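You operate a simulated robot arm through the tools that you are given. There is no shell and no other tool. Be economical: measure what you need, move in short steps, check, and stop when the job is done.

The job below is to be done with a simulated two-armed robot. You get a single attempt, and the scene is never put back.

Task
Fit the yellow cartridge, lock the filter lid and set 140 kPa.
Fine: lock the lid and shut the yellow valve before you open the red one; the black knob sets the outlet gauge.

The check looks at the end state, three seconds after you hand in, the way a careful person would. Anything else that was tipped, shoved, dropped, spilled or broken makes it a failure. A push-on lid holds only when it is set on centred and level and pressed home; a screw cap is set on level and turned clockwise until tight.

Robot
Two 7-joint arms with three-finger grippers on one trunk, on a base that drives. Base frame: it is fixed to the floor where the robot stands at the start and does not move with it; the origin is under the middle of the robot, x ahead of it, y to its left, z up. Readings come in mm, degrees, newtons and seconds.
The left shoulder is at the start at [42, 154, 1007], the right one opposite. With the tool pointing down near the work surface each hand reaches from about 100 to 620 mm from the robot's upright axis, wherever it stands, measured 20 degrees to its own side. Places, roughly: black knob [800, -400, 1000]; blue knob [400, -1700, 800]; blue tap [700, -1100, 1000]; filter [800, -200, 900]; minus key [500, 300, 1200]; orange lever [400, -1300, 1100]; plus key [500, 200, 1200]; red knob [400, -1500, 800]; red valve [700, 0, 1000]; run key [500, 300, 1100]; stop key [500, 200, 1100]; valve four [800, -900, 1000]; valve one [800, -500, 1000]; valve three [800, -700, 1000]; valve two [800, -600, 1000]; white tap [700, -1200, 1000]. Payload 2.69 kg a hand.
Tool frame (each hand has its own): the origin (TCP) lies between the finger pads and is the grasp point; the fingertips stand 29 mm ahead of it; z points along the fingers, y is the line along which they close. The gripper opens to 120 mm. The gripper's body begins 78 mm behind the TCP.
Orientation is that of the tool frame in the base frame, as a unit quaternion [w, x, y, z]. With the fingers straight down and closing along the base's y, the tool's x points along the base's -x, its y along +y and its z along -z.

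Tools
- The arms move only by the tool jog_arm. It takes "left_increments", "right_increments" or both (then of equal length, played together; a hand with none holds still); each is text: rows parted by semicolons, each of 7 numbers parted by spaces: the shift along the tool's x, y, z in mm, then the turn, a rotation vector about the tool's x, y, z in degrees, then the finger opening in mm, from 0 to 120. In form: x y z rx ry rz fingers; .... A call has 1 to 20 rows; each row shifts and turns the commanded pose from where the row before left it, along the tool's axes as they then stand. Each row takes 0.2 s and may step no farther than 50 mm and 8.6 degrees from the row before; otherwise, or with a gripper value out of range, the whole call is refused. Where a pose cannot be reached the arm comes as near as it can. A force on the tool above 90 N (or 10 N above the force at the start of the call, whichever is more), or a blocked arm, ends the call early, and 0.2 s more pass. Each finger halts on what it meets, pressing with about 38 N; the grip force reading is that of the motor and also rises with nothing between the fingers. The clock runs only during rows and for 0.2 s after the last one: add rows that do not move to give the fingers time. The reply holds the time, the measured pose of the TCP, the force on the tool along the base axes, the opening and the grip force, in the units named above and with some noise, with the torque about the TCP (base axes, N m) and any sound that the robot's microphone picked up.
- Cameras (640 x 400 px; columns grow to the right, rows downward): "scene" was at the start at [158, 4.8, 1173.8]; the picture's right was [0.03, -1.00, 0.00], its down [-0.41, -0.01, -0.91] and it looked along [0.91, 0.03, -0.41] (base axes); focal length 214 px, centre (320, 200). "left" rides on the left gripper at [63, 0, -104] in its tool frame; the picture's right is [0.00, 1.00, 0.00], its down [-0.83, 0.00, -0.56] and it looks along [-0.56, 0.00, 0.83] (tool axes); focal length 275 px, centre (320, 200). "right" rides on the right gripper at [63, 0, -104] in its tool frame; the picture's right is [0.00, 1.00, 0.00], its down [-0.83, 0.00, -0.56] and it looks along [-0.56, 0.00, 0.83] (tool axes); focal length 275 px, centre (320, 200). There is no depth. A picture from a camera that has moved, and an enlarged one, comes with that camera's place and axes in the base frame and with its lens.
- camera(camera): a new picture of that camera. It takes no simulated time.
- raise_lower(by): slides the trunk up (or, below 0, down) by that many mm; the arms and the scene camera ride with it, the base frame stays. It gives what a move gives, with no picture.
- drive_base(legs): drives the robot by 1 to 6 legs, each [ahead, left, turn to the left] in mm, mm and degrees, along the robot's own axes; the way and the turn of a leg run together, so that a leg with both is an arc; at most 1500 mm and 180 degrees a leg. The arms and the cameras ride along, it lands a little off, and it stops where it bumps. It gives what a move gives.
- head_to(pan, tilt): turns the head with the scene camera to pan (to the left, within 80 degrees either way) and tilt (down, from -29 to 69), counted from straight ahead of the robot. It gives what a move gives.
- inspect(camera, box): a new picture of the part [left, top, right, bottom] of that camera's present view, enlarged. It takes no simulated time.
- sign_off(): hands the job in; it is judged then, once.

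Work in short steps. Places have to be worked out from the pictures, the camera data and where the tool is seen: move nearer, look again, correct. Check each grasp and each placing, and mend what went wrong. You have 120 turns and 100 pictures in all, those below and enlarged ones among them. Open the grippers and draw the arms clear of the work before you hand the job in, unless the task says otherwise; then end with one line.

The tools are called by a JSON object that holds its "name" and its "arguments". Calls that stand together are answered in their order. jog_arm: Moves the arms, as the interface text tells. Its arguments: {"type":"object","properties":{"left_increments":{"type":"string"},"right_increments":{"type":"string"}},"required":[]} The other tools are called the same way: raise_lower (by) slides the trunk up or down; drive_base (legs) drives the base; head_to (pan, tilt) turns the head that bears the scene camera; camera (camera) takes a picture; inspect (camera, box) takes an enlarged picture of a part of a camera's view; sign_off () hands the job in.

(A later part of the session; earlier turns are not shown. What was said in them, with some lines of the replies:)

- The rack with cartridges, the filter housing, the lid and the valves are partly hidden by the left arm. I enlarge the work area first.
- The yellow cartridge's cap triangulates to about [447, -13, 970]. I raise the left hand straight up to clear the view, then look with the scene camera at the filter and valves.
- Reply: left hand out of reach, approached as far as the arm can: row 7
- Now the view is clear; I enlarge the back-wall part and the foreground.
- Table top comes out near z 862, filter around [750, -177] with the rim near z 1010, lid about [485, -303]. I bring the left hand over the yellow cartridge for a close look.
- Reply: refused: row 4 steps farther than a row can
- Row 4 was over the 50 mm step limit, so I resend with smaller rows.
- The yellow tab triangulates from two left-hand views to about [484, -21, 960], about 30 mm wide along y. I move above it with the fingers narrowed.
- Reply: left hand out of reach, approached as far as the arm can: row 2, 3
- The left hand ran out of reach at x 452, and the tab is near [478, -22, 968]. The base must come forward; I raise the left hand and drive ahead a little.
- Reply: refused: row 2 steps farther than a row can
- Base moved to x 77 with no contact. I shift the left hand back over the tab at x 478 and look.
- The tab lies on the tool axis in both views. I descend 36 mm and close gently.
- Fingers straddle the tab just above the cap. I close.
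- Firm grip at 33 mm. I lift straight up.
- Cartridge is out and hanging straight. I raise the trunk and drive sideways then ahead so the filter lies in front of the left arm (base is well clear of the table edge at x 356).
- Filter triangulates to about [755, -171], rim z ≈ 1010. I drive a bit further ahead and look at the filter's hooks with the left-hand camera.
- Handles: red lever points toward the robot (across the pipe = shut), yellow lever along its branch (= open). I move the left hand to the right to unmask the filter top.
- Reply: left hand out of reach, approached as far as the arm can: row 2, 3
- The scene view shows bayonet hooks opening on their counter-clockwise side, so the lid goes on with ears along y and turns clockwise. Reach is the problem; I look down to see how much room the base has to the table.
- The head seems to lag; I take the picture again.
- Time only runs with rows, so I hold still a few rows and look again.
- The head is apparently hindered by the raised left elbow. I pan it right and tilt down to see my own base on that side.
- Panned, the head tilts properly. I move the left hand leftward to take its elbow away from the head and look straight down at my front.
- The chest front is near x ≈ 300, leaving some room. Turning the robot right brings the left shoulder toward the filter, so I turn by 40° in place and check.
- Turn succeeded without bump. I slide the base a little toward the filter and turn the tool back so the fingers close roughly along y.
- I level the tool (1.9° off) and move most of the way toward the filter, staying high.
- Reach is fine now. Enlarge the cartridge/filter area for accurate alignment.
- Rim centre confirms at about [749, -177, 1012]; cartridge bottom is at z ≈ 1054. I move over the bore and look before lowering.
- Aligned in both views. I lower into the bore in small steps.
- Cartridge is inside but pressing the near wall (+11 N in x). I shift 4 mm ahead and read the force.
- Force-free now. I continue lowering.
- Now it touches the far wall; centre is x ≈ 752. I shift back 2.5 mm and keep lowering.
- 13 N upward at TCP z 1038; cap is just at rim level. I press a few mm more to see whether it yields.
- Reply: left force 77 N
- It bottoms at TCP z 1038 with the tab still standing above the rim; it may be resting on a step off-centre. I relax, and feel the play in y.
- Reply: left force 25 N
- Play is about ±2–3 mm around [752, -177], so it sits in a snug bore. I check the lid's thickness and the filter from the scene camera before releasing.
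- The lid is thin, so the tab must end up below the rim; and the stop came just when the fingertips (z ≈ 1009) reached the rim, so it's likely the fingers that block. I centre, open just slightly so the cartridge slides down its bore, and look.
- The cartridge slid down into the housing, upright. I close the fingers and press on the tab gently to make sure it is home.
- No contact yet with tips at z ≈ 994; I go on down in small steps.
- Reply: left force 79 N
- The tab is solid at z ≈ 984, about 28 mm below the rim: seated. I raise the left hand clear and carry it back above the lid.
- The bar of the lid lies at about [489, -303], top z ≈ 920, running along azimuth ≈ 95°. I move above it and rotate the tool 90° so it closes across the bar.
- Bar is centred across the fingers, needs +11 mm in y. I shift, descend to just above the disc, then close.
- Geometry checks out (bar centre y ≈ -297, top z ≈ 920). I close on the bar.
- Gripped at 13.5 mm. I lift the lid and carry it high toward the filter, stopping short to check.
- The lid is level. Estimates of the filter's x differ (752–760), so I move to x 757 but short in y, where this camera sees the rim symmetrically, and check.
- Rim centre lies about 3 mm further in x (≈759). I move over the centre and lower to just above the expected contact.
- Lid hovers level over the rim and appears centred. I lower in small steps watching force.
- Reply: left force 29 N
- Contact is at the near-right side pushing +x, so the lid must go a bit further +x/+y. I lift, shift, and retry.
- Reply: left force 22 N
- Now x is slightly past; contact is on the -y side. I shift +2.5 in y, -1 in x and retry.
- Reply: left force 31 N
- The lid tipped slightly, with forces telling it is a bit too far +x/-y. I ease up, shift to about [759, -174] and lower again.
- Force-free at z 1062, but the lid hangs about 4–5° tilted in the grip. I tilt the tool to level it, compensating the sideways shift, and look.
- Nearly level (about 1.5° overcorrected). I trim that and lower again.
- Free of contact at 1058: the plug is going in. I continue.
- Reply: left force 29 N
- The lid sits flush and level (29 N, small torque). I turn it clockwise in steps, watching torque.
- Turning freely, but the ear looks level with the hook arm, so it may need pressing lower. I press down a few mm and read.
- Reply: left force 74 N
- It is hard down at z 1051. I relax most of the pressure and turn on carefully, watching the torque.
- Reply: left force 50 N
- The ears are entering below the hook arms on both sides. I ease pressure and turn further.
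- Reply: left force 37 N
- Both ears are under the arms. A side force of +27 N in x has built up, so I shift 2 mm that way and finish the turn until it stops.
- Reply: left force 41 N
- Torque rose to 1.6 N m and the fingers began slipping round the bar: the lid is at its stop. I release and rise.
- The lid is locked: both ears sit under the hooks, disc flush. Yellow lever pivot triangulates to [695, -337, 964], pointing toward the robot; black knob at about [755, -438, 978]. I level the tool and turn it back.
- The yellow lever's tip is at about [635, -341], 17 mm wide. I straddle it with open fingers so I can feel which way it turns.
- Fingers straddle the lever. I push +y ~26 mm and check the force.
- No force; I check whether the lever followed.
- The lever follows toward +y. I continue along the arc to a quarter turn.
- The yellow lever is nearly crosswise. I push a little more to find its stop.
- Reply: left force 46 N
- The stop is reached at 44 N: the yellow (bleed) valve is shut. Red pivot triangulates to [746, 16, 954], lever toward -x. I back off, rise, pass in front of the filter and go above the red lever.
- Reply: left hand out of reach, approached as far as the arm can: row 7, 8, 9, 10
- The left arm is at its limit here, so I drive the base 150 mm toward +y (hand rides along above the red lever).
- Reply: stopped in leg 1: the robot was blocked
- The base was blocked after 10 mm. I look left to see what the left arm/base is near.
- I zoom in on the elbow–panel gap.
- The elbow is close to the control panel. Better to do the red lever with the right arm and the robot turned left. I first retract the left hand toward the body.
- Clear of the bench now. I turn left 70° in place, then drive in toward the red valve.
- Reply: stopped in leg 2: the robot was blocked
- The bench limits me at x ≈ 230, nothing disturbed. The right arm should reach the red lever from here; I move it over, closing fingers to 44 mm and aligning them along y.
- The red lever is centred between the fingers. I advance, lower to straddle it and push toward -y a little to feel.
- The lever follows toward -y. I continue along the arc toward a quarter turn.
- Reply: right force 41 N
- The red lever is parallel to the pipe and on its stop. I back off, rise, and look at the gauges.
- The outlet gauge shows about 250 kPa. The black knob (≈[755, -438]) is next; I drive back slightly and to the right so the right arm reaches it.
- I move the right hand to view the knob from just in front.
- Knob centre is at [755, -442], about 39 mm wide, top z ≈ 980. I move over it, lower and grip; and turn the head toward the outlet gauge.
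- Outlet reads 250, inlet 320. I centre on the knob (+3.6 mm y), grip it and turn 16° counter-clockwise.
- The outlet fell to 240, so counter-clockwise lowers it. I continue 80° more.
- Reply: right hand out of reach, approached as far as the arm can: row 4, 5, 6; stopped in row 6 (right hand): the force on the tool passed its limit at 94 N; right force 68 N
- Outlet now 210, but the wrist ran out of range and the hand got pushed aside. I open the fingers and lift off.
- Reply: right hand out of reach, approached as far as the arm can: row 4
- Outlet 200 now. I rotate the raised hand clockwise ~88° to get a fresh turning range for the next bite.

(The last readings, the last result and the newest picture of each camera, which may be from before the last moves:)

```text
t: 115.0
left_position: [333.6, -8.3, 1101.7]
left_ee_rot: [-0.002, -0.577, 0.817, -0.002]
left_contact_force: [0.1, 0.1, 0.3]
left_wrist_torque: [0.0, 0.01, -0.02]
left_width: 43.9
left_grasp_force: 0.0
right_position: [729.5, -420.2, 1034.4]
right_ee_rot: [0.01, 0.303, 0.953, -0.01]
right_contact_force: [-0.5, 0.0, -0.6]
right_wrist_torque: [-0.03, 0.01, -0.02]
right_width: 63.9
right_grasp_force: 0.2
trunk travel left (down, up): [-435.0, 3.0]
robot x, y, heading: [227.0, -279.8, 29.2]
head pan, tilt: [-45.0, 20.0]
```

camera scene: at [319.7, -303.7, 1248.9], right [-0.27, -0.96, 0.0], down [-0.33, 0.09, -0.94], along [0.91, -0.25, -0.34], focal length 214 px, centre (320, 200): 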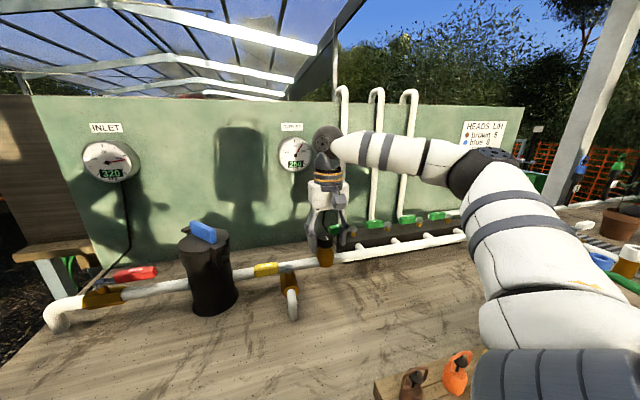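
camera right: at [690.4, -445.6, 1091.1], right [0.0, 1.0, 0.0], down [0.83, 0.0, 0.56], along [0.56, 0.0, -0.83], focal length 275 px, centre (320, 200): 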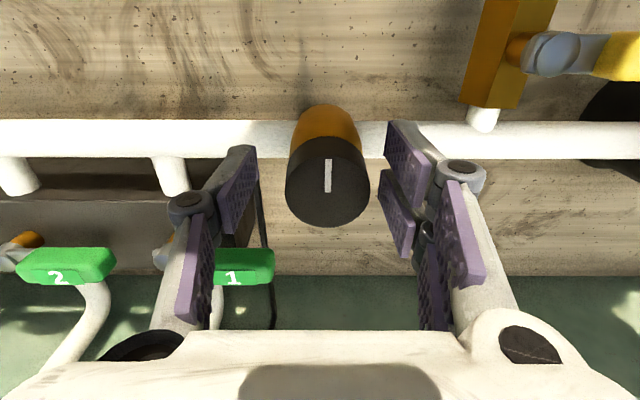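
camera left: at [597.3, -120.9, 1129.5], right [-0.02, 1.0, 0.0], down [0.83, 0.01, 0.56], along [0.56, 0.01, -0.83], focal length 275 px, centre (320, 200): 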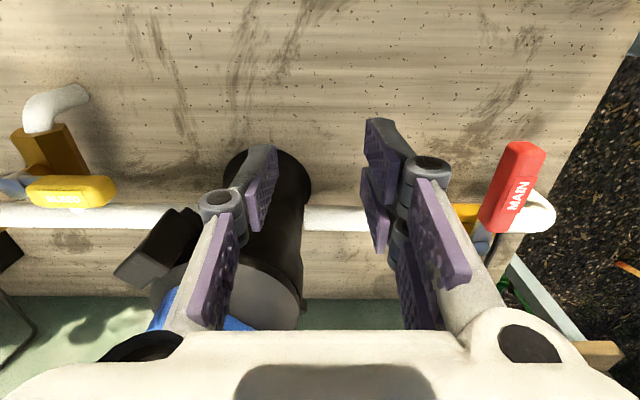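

Hand is at azimuth ≈55°. I level it, turn 15° more, move over the knob, lower and grip.

{"name": "jog_arm", "arguments": {"right_increments": "0 0 0 -0.73 1.44 0 64; -34.6 -4.7 0 0 0 0 64; 0 0 0 0 0 7.5 64; 0 0 0 0 0 7.5 64; 0 0 25 0 0 0 64; 0 0 24 0 0 0 64; 0 0 0 0 0 0 64"}}

{"name": "camera", "arguments": {"camera": "right"}}

```text
t: 116.6
left_position: [332.5, -7.3, 1100.6]
left_ee_rot: [-0.001, -0.576, 0.817, -0.001]
left_contact_force: [-0.2, -0.6, -0.4]
left_wrist_torque: [0.01, 0.01, -0.01]
left_width: 44.3
left_grasp_force: 0.1
right_position: [754.8, -445.0, 984.8]
right_ee_rot: [-0.001, 0.423, 0.906, 0.001]
right_contact_force: [-0.3, -0.7, -0.7]
right_wrist_torque: [-0.02, 0.0, -0.02]
right_width: 64.0
right_grasp_force: 0.0
trunk travel left (down, up): [-435.0, 3.0]
robot x, y, heading: [218.8, -285.0, 29.3]
head pan, tilt: [-45.0, 20.0]
```

```text
11 pictures are left
camera right: at [714.0, -396.3, 1090.2], right [0.76, 0.64, 0.0], down [0.54, -0.64, 0.55], along [0.36, -0.42, -0.83], focal length 275 px, centre (320, 200)
```

right: 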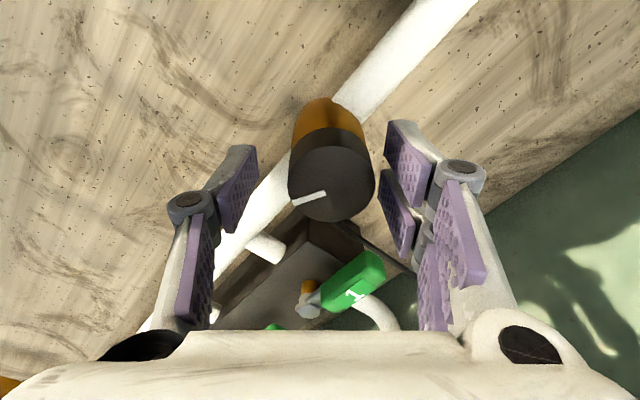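

The knob is ~5 mm off along the closing axis; I recentre, grip, and turn counter-clockwise 48°.

{"name": "jog_arm", "arguments": {"right_increments": "2 5 0 0 0 0 64; 0 0 0 0 0 0 28; 0 0 0 0 0 0 28; 0 0 0 0 0 -8 28; 0 0 0 0 0 -8 28; 0 0 0 0 0 -8 28; 0 0 0 0 0 -8 28; 0 0 0 0 0 -8 28; 0 0 0 0 0 -8 28; 0 0 0 0 0 0 28; 0 0 0 0 0 0 28"}}

{"name": "inspect", "arguments": {"camera": "scene", "box": [260, 120, 360, 270]}}

```text
t: 119.0
left_position: [330.9, -8.7, 1100.3]
left_ee_rot: [-0.001, -0.576, 0.817, -0.001]
left_contact_force: [0.0, 0.7, 0.0]
left_wrist_torque: [0.0, 0.02, -0.03]
left_width: 44.0
left_grasp_force: 0.2
right_position: [757.2, -441.1, 985.4]
right_ee_rot: [0.0, 0.018, 1.0, 0.0]
right_contact_force: [-12.8, -16.4, 0.5]
right_wrist_torque: [-0.22, 0.34, -0.03]
right_width: 40.5
right_grasp_force: 44.4
trunk travel left (down, up): [-435.0, 3.0]
robot x, y, heading: [225.4, -284.9, 29.6]
head pan, tilt: [-45.0, 20.0]
```

```text
2.67 times, centred on (310, 195) of scene
camera zoom: at [318.7, -306.7, 1249.0], right [-0.27, -0.96, 0.0], down [-0.33, 0.09, -0.94], along [0.91, -0.25, -0.34], focal length 572 px, centre (347, 213)
```

zoom: 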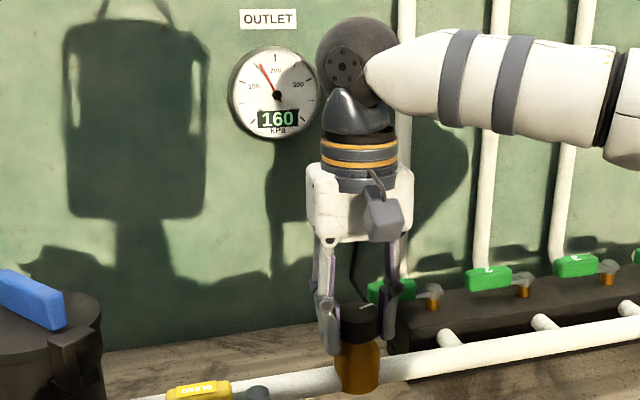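

160 now (≈0.83 kPa per degree, display in tens). I turn 20° more and read.

{"name": "jog_arm", "arguments": {"right_increments": "1 -1.5 0 0 0 -7 28; 0 0 0 0 0 -7 28; 0 0 0 0 0 -6 28; 0 0 0 0 0 0 28; 0 0 0 0 0 0 28"}}

{"name": "inspect", "arguments": {"camera": "scene", "box": [270, 125, 330, 170]}}

```text
t: 120.2
left_position: [331.6, -8.9, 1101.5]
left_ee_rot: [-0.002, -0.577, 0.817, 0.0]
left_contact_force: [-0.4, -0.5, -0.3]
left_wrist_torque: [-0.02, 0.02, 0.01]
left_width: 44.3
left_grasp_force: 0.1
right_position: [757.3, -442.6, 986.0]
right_ee_rot: [0.002, -0.155, 0.988, 0.002]
right_contact_force: [0.4, -20.0, 9.2]
right_wrist_torque: [-0.77, 0.5, -0.09]
right_width: 40.8
right_grasp_force: 44.9
trunk travel left (down, up): [-435.0, 3.0]
robot x, y, heading: [224.1, -282.2, 29.5]
head pan, tilt: [-45.0, 20.0]
```

```text
8.89 times, centred on (300, 148) of scene
camera zoom: at [319.7, -306.8, 1249.0], right [-0.27, -0.96, 0.0], down [-0.33, 0.09, -0.94], along [0.9, -0.25, -0.34], focal length 1906 px, centre (498, 667)
```

zoom: 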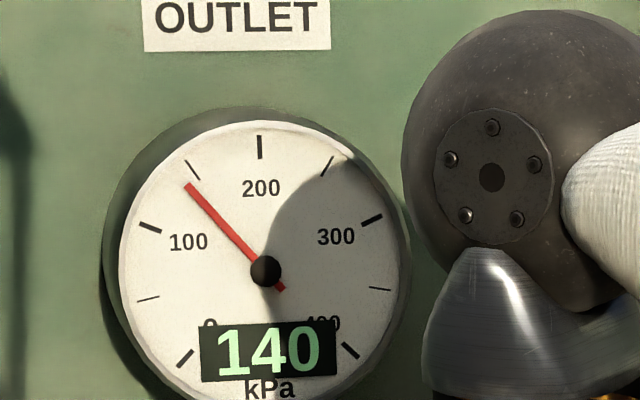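

140 on the display and the needle agrees (≈140). I relieve the side force, open gently and lift off.

{"name": "jog_arm", "arguments": {"right_increments": "0 -1.5 0 0 0 0 28; 0 0 0 0 0 0 70; 0 0 0 0 0 0 70; 0 0 -25 0 0 0 70; 0 0 -25 0 0 0 70; 30 0 -15 0 0 0 70; 40 0 0 0 0 0 70; 40 0 0 0 0 0 70; 40 0 0 0 0 0 70; 0 0 0 0 0 0 70"}}

{"name": "camera", "arguments": {"camera": "scene"}}

{"name": "inspect", "arguments": {"camera": "scene", "box": [270, 125, 330, 170]}}

```text
t: 122.4
left_position: [333.1, -7.0, 1101.1]
left_ee_rot: [-0.003, -0.577, 0.817, -0.001]
left_contact_force: [-0.1, -0.2, 0.4]
left_wrist_torque: [0.0, 0.02, 0.01]
left_width: 43.9
left_grasp_force: 0.0
right_position: [616.4, -485.2, 1048.4]
right_ee_rot: [0.0, -0.155, 0.988, 0.002]
right_contact_force: [-0.3, -0.7, 0.5]
right_wrist_torque: [0.02, 0.03, 0.0]
right_width: 69.8
right_grasp_force: 0.1
right hand out of reach, approached as far as the arm can: row 9
trunk travel left (down, up): [-435.0, 3.0]
robot x, y, heading: [226.9, -284.0, 29.4]
head pan, tilt: [-45.0, 20.0]
```

```text
8 pictures are left
camera scene: at [320.8, -304.3, 1248.9], right [-0.27, -0.96, 0.0], down [-0.33, 0.09, -0.94], along [0.9, -0.25, -0.34], focal length 214 px, centre (320, 200)
```

scene: 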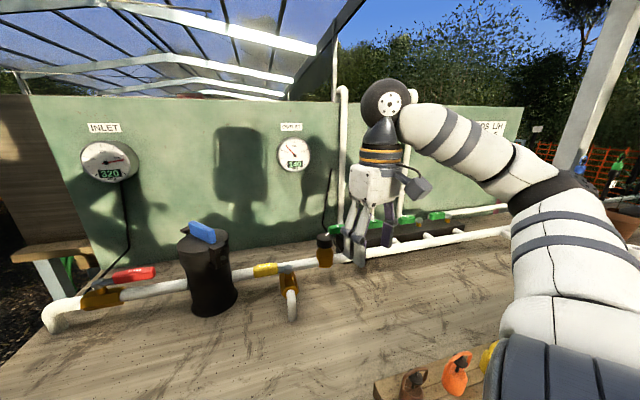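

```text
8.89 times, centred on (300, 148) of scene
camera zoom: at [320.8, -304.3, 1248.9], right [-0.27, -0.96, 0.0], down [-0.33, 0.09, -0.94], along [0.9, -0.25, -0.34], focal length 1906 px, centre (498, 667)
```

zoom: 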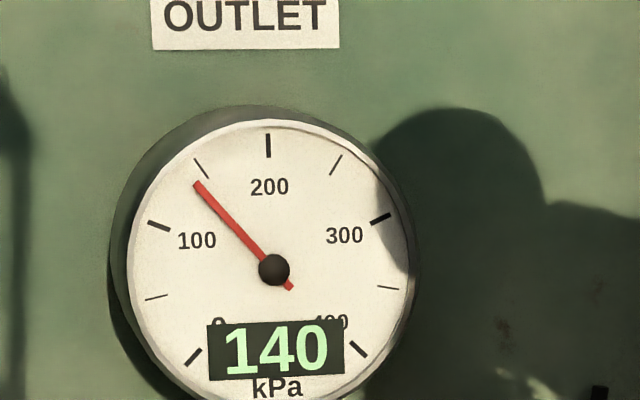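

Outlet stays at 140 kPa after release. I drive back from the bench so the arms are clear, then check the whole scene.

{"name": "drive_base", "arguments": {"legs": [[-174, 98, 0]]}}

{"name": "head_to", "arguments": {"pan": -35, "tilt": 30}}

{"name": "camera", "arguments": {"camera": "scene"}}

```text
t: 124.0
left_position: [134.0, -8.5, 1100.5]
left_ee_rot: [-0.002, -0.578, 0.816, -0.001]
left_contact_force: [-1.0, 0.5, 0.2]
left_wrist_torque: [0.01, -0.03, 0.0]
left_width: 44.4
left_grasp_force: 0.1
right_position: [419.7, -484.3, 1048.5]
right_ee_rot: [0.0, -0.158, 0.987, 0.0]
right_contact_force: [-0.5, 0.5, 0.2]
right_wrist_torque: [0.0, -0.04, -0.01]
right_width: 69.8
right_grasp_force: 0.1
trunk travel left (down, up): [-435.0, 3.0]
robot x, y, heading: [26.0, -287.1, 29.4]
head pan, tilt: [-45.0, 20.0]
```

```text
t: 124.7
left_position: [134.5, -7.3, 1100.7]
left_ee_rot: [-0.002, -0.579, 0.816, -0.002]
left_contact_force: [0.2, -0.1, -0.2]
left_wrist_torque: [0.0, 0.01, -0.01]
left_width: 44.1
left_grasp_force: 0.1
right_position: [420.3, -483.7, 1048.3]
right_ee_rot: [0.001, -0.158, 0.987, 0.001]
right_contact_force: [-0.4, -1.0, -0.1]
right_wrist_torque: [-0.01, 0.03, -0.04]
right_width: 69.9
right_grasp_force: 0.1
trunk travel left (down, up): [-435.0, 3.0]
robot x, y, heading: [29.3, -282.3, 29.7]
head pan, tilt: [-35.0, 30.0]
```

```text
6 pictures are left
camera scene: at [124.2, -288.9, 1232.9], right [-0.09, -1.0, 0.0], down [-0.5, 0.05, -0.87], along [0.86, -0.08, -0.5], focal length 214 px, centre (320, 200)
```

scene: 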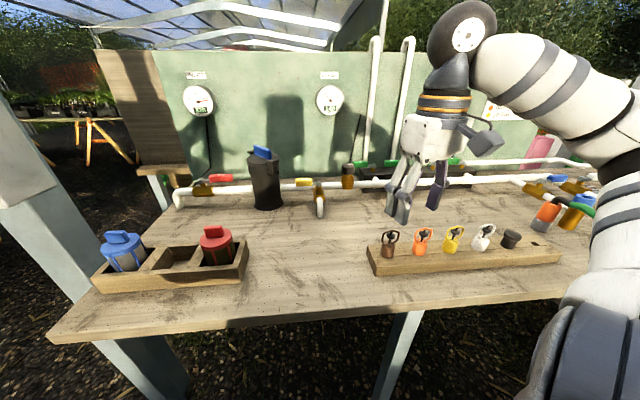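

Everything stands undisturbed and both arms are clear. I open both grippers fully and hand in.

{"name": "jog_arm", "arguments": {"left_increments": "0 0 0 0 0 0 120; 0 0 0 0 0 0 120", "right_increments": "0 0 0 0 0 0 120; 0 0 0 0 0 0 120"}}

{"name": "inspect", "arguments": {"camera": "scene", "box": [160, 60, 370, 220]}}

```text
t: 125.3
left_position: [135.2, -7.2, 1100.9]
left_ee_rot: [-0.002, -0.577, 0.816, -0.002]
left_contact_force: [-0.2, 0.1, 0.3]
left_wrist_torque: [0.0, 0.01, -0.01]
left_width: 120.1
left_grasp_force: 0.0
right_position: [420.7, -483.5, 1050.1]
right_ee_rot: [0.0, -0.158, 0.987, 0.002]
right_contact_force: [-0.4, -0.2, -0.4]
right_wrist_torque: [0.01, -0.01, -0.02]
right_width: 120.1
right_grasp_force: 0.0
trunk travel left (down, up): [-435.0, 3.0]
robot x, y, heading: [25.1, -285.2, 29.4]
head pan, tilt: [-35.0, 30.0]
```

```text
2.50 times, centred on (265, 140) of scene
camera zoom: at [124.1, -288.8, 1232.9], right [-0.09, -1.0, 0.0], down [-0.5, 0.05, -0.87], along [0.86, -0.08, -0.5], focal length 536 px, centre (458, 350)
```

zoom: 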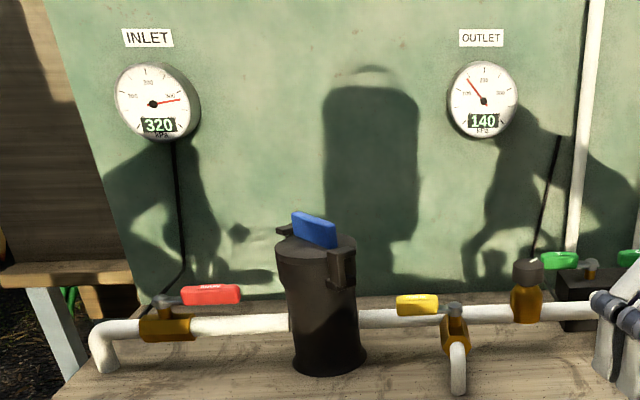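

Final check: lid locked, bleed shut, main open, outlet at 140 kPa. I hand in.

{"name": "sign_off", "arguments": {}}

```text
The job is handed in.
```

The yellow cartridge is fitted, the lid is locked, the yellow valve was shut before the red one was opened, and the outlet gauge reads 140 kPa; the base was stopped by something twice while driving, and nothing looked disturbed in the last picture.
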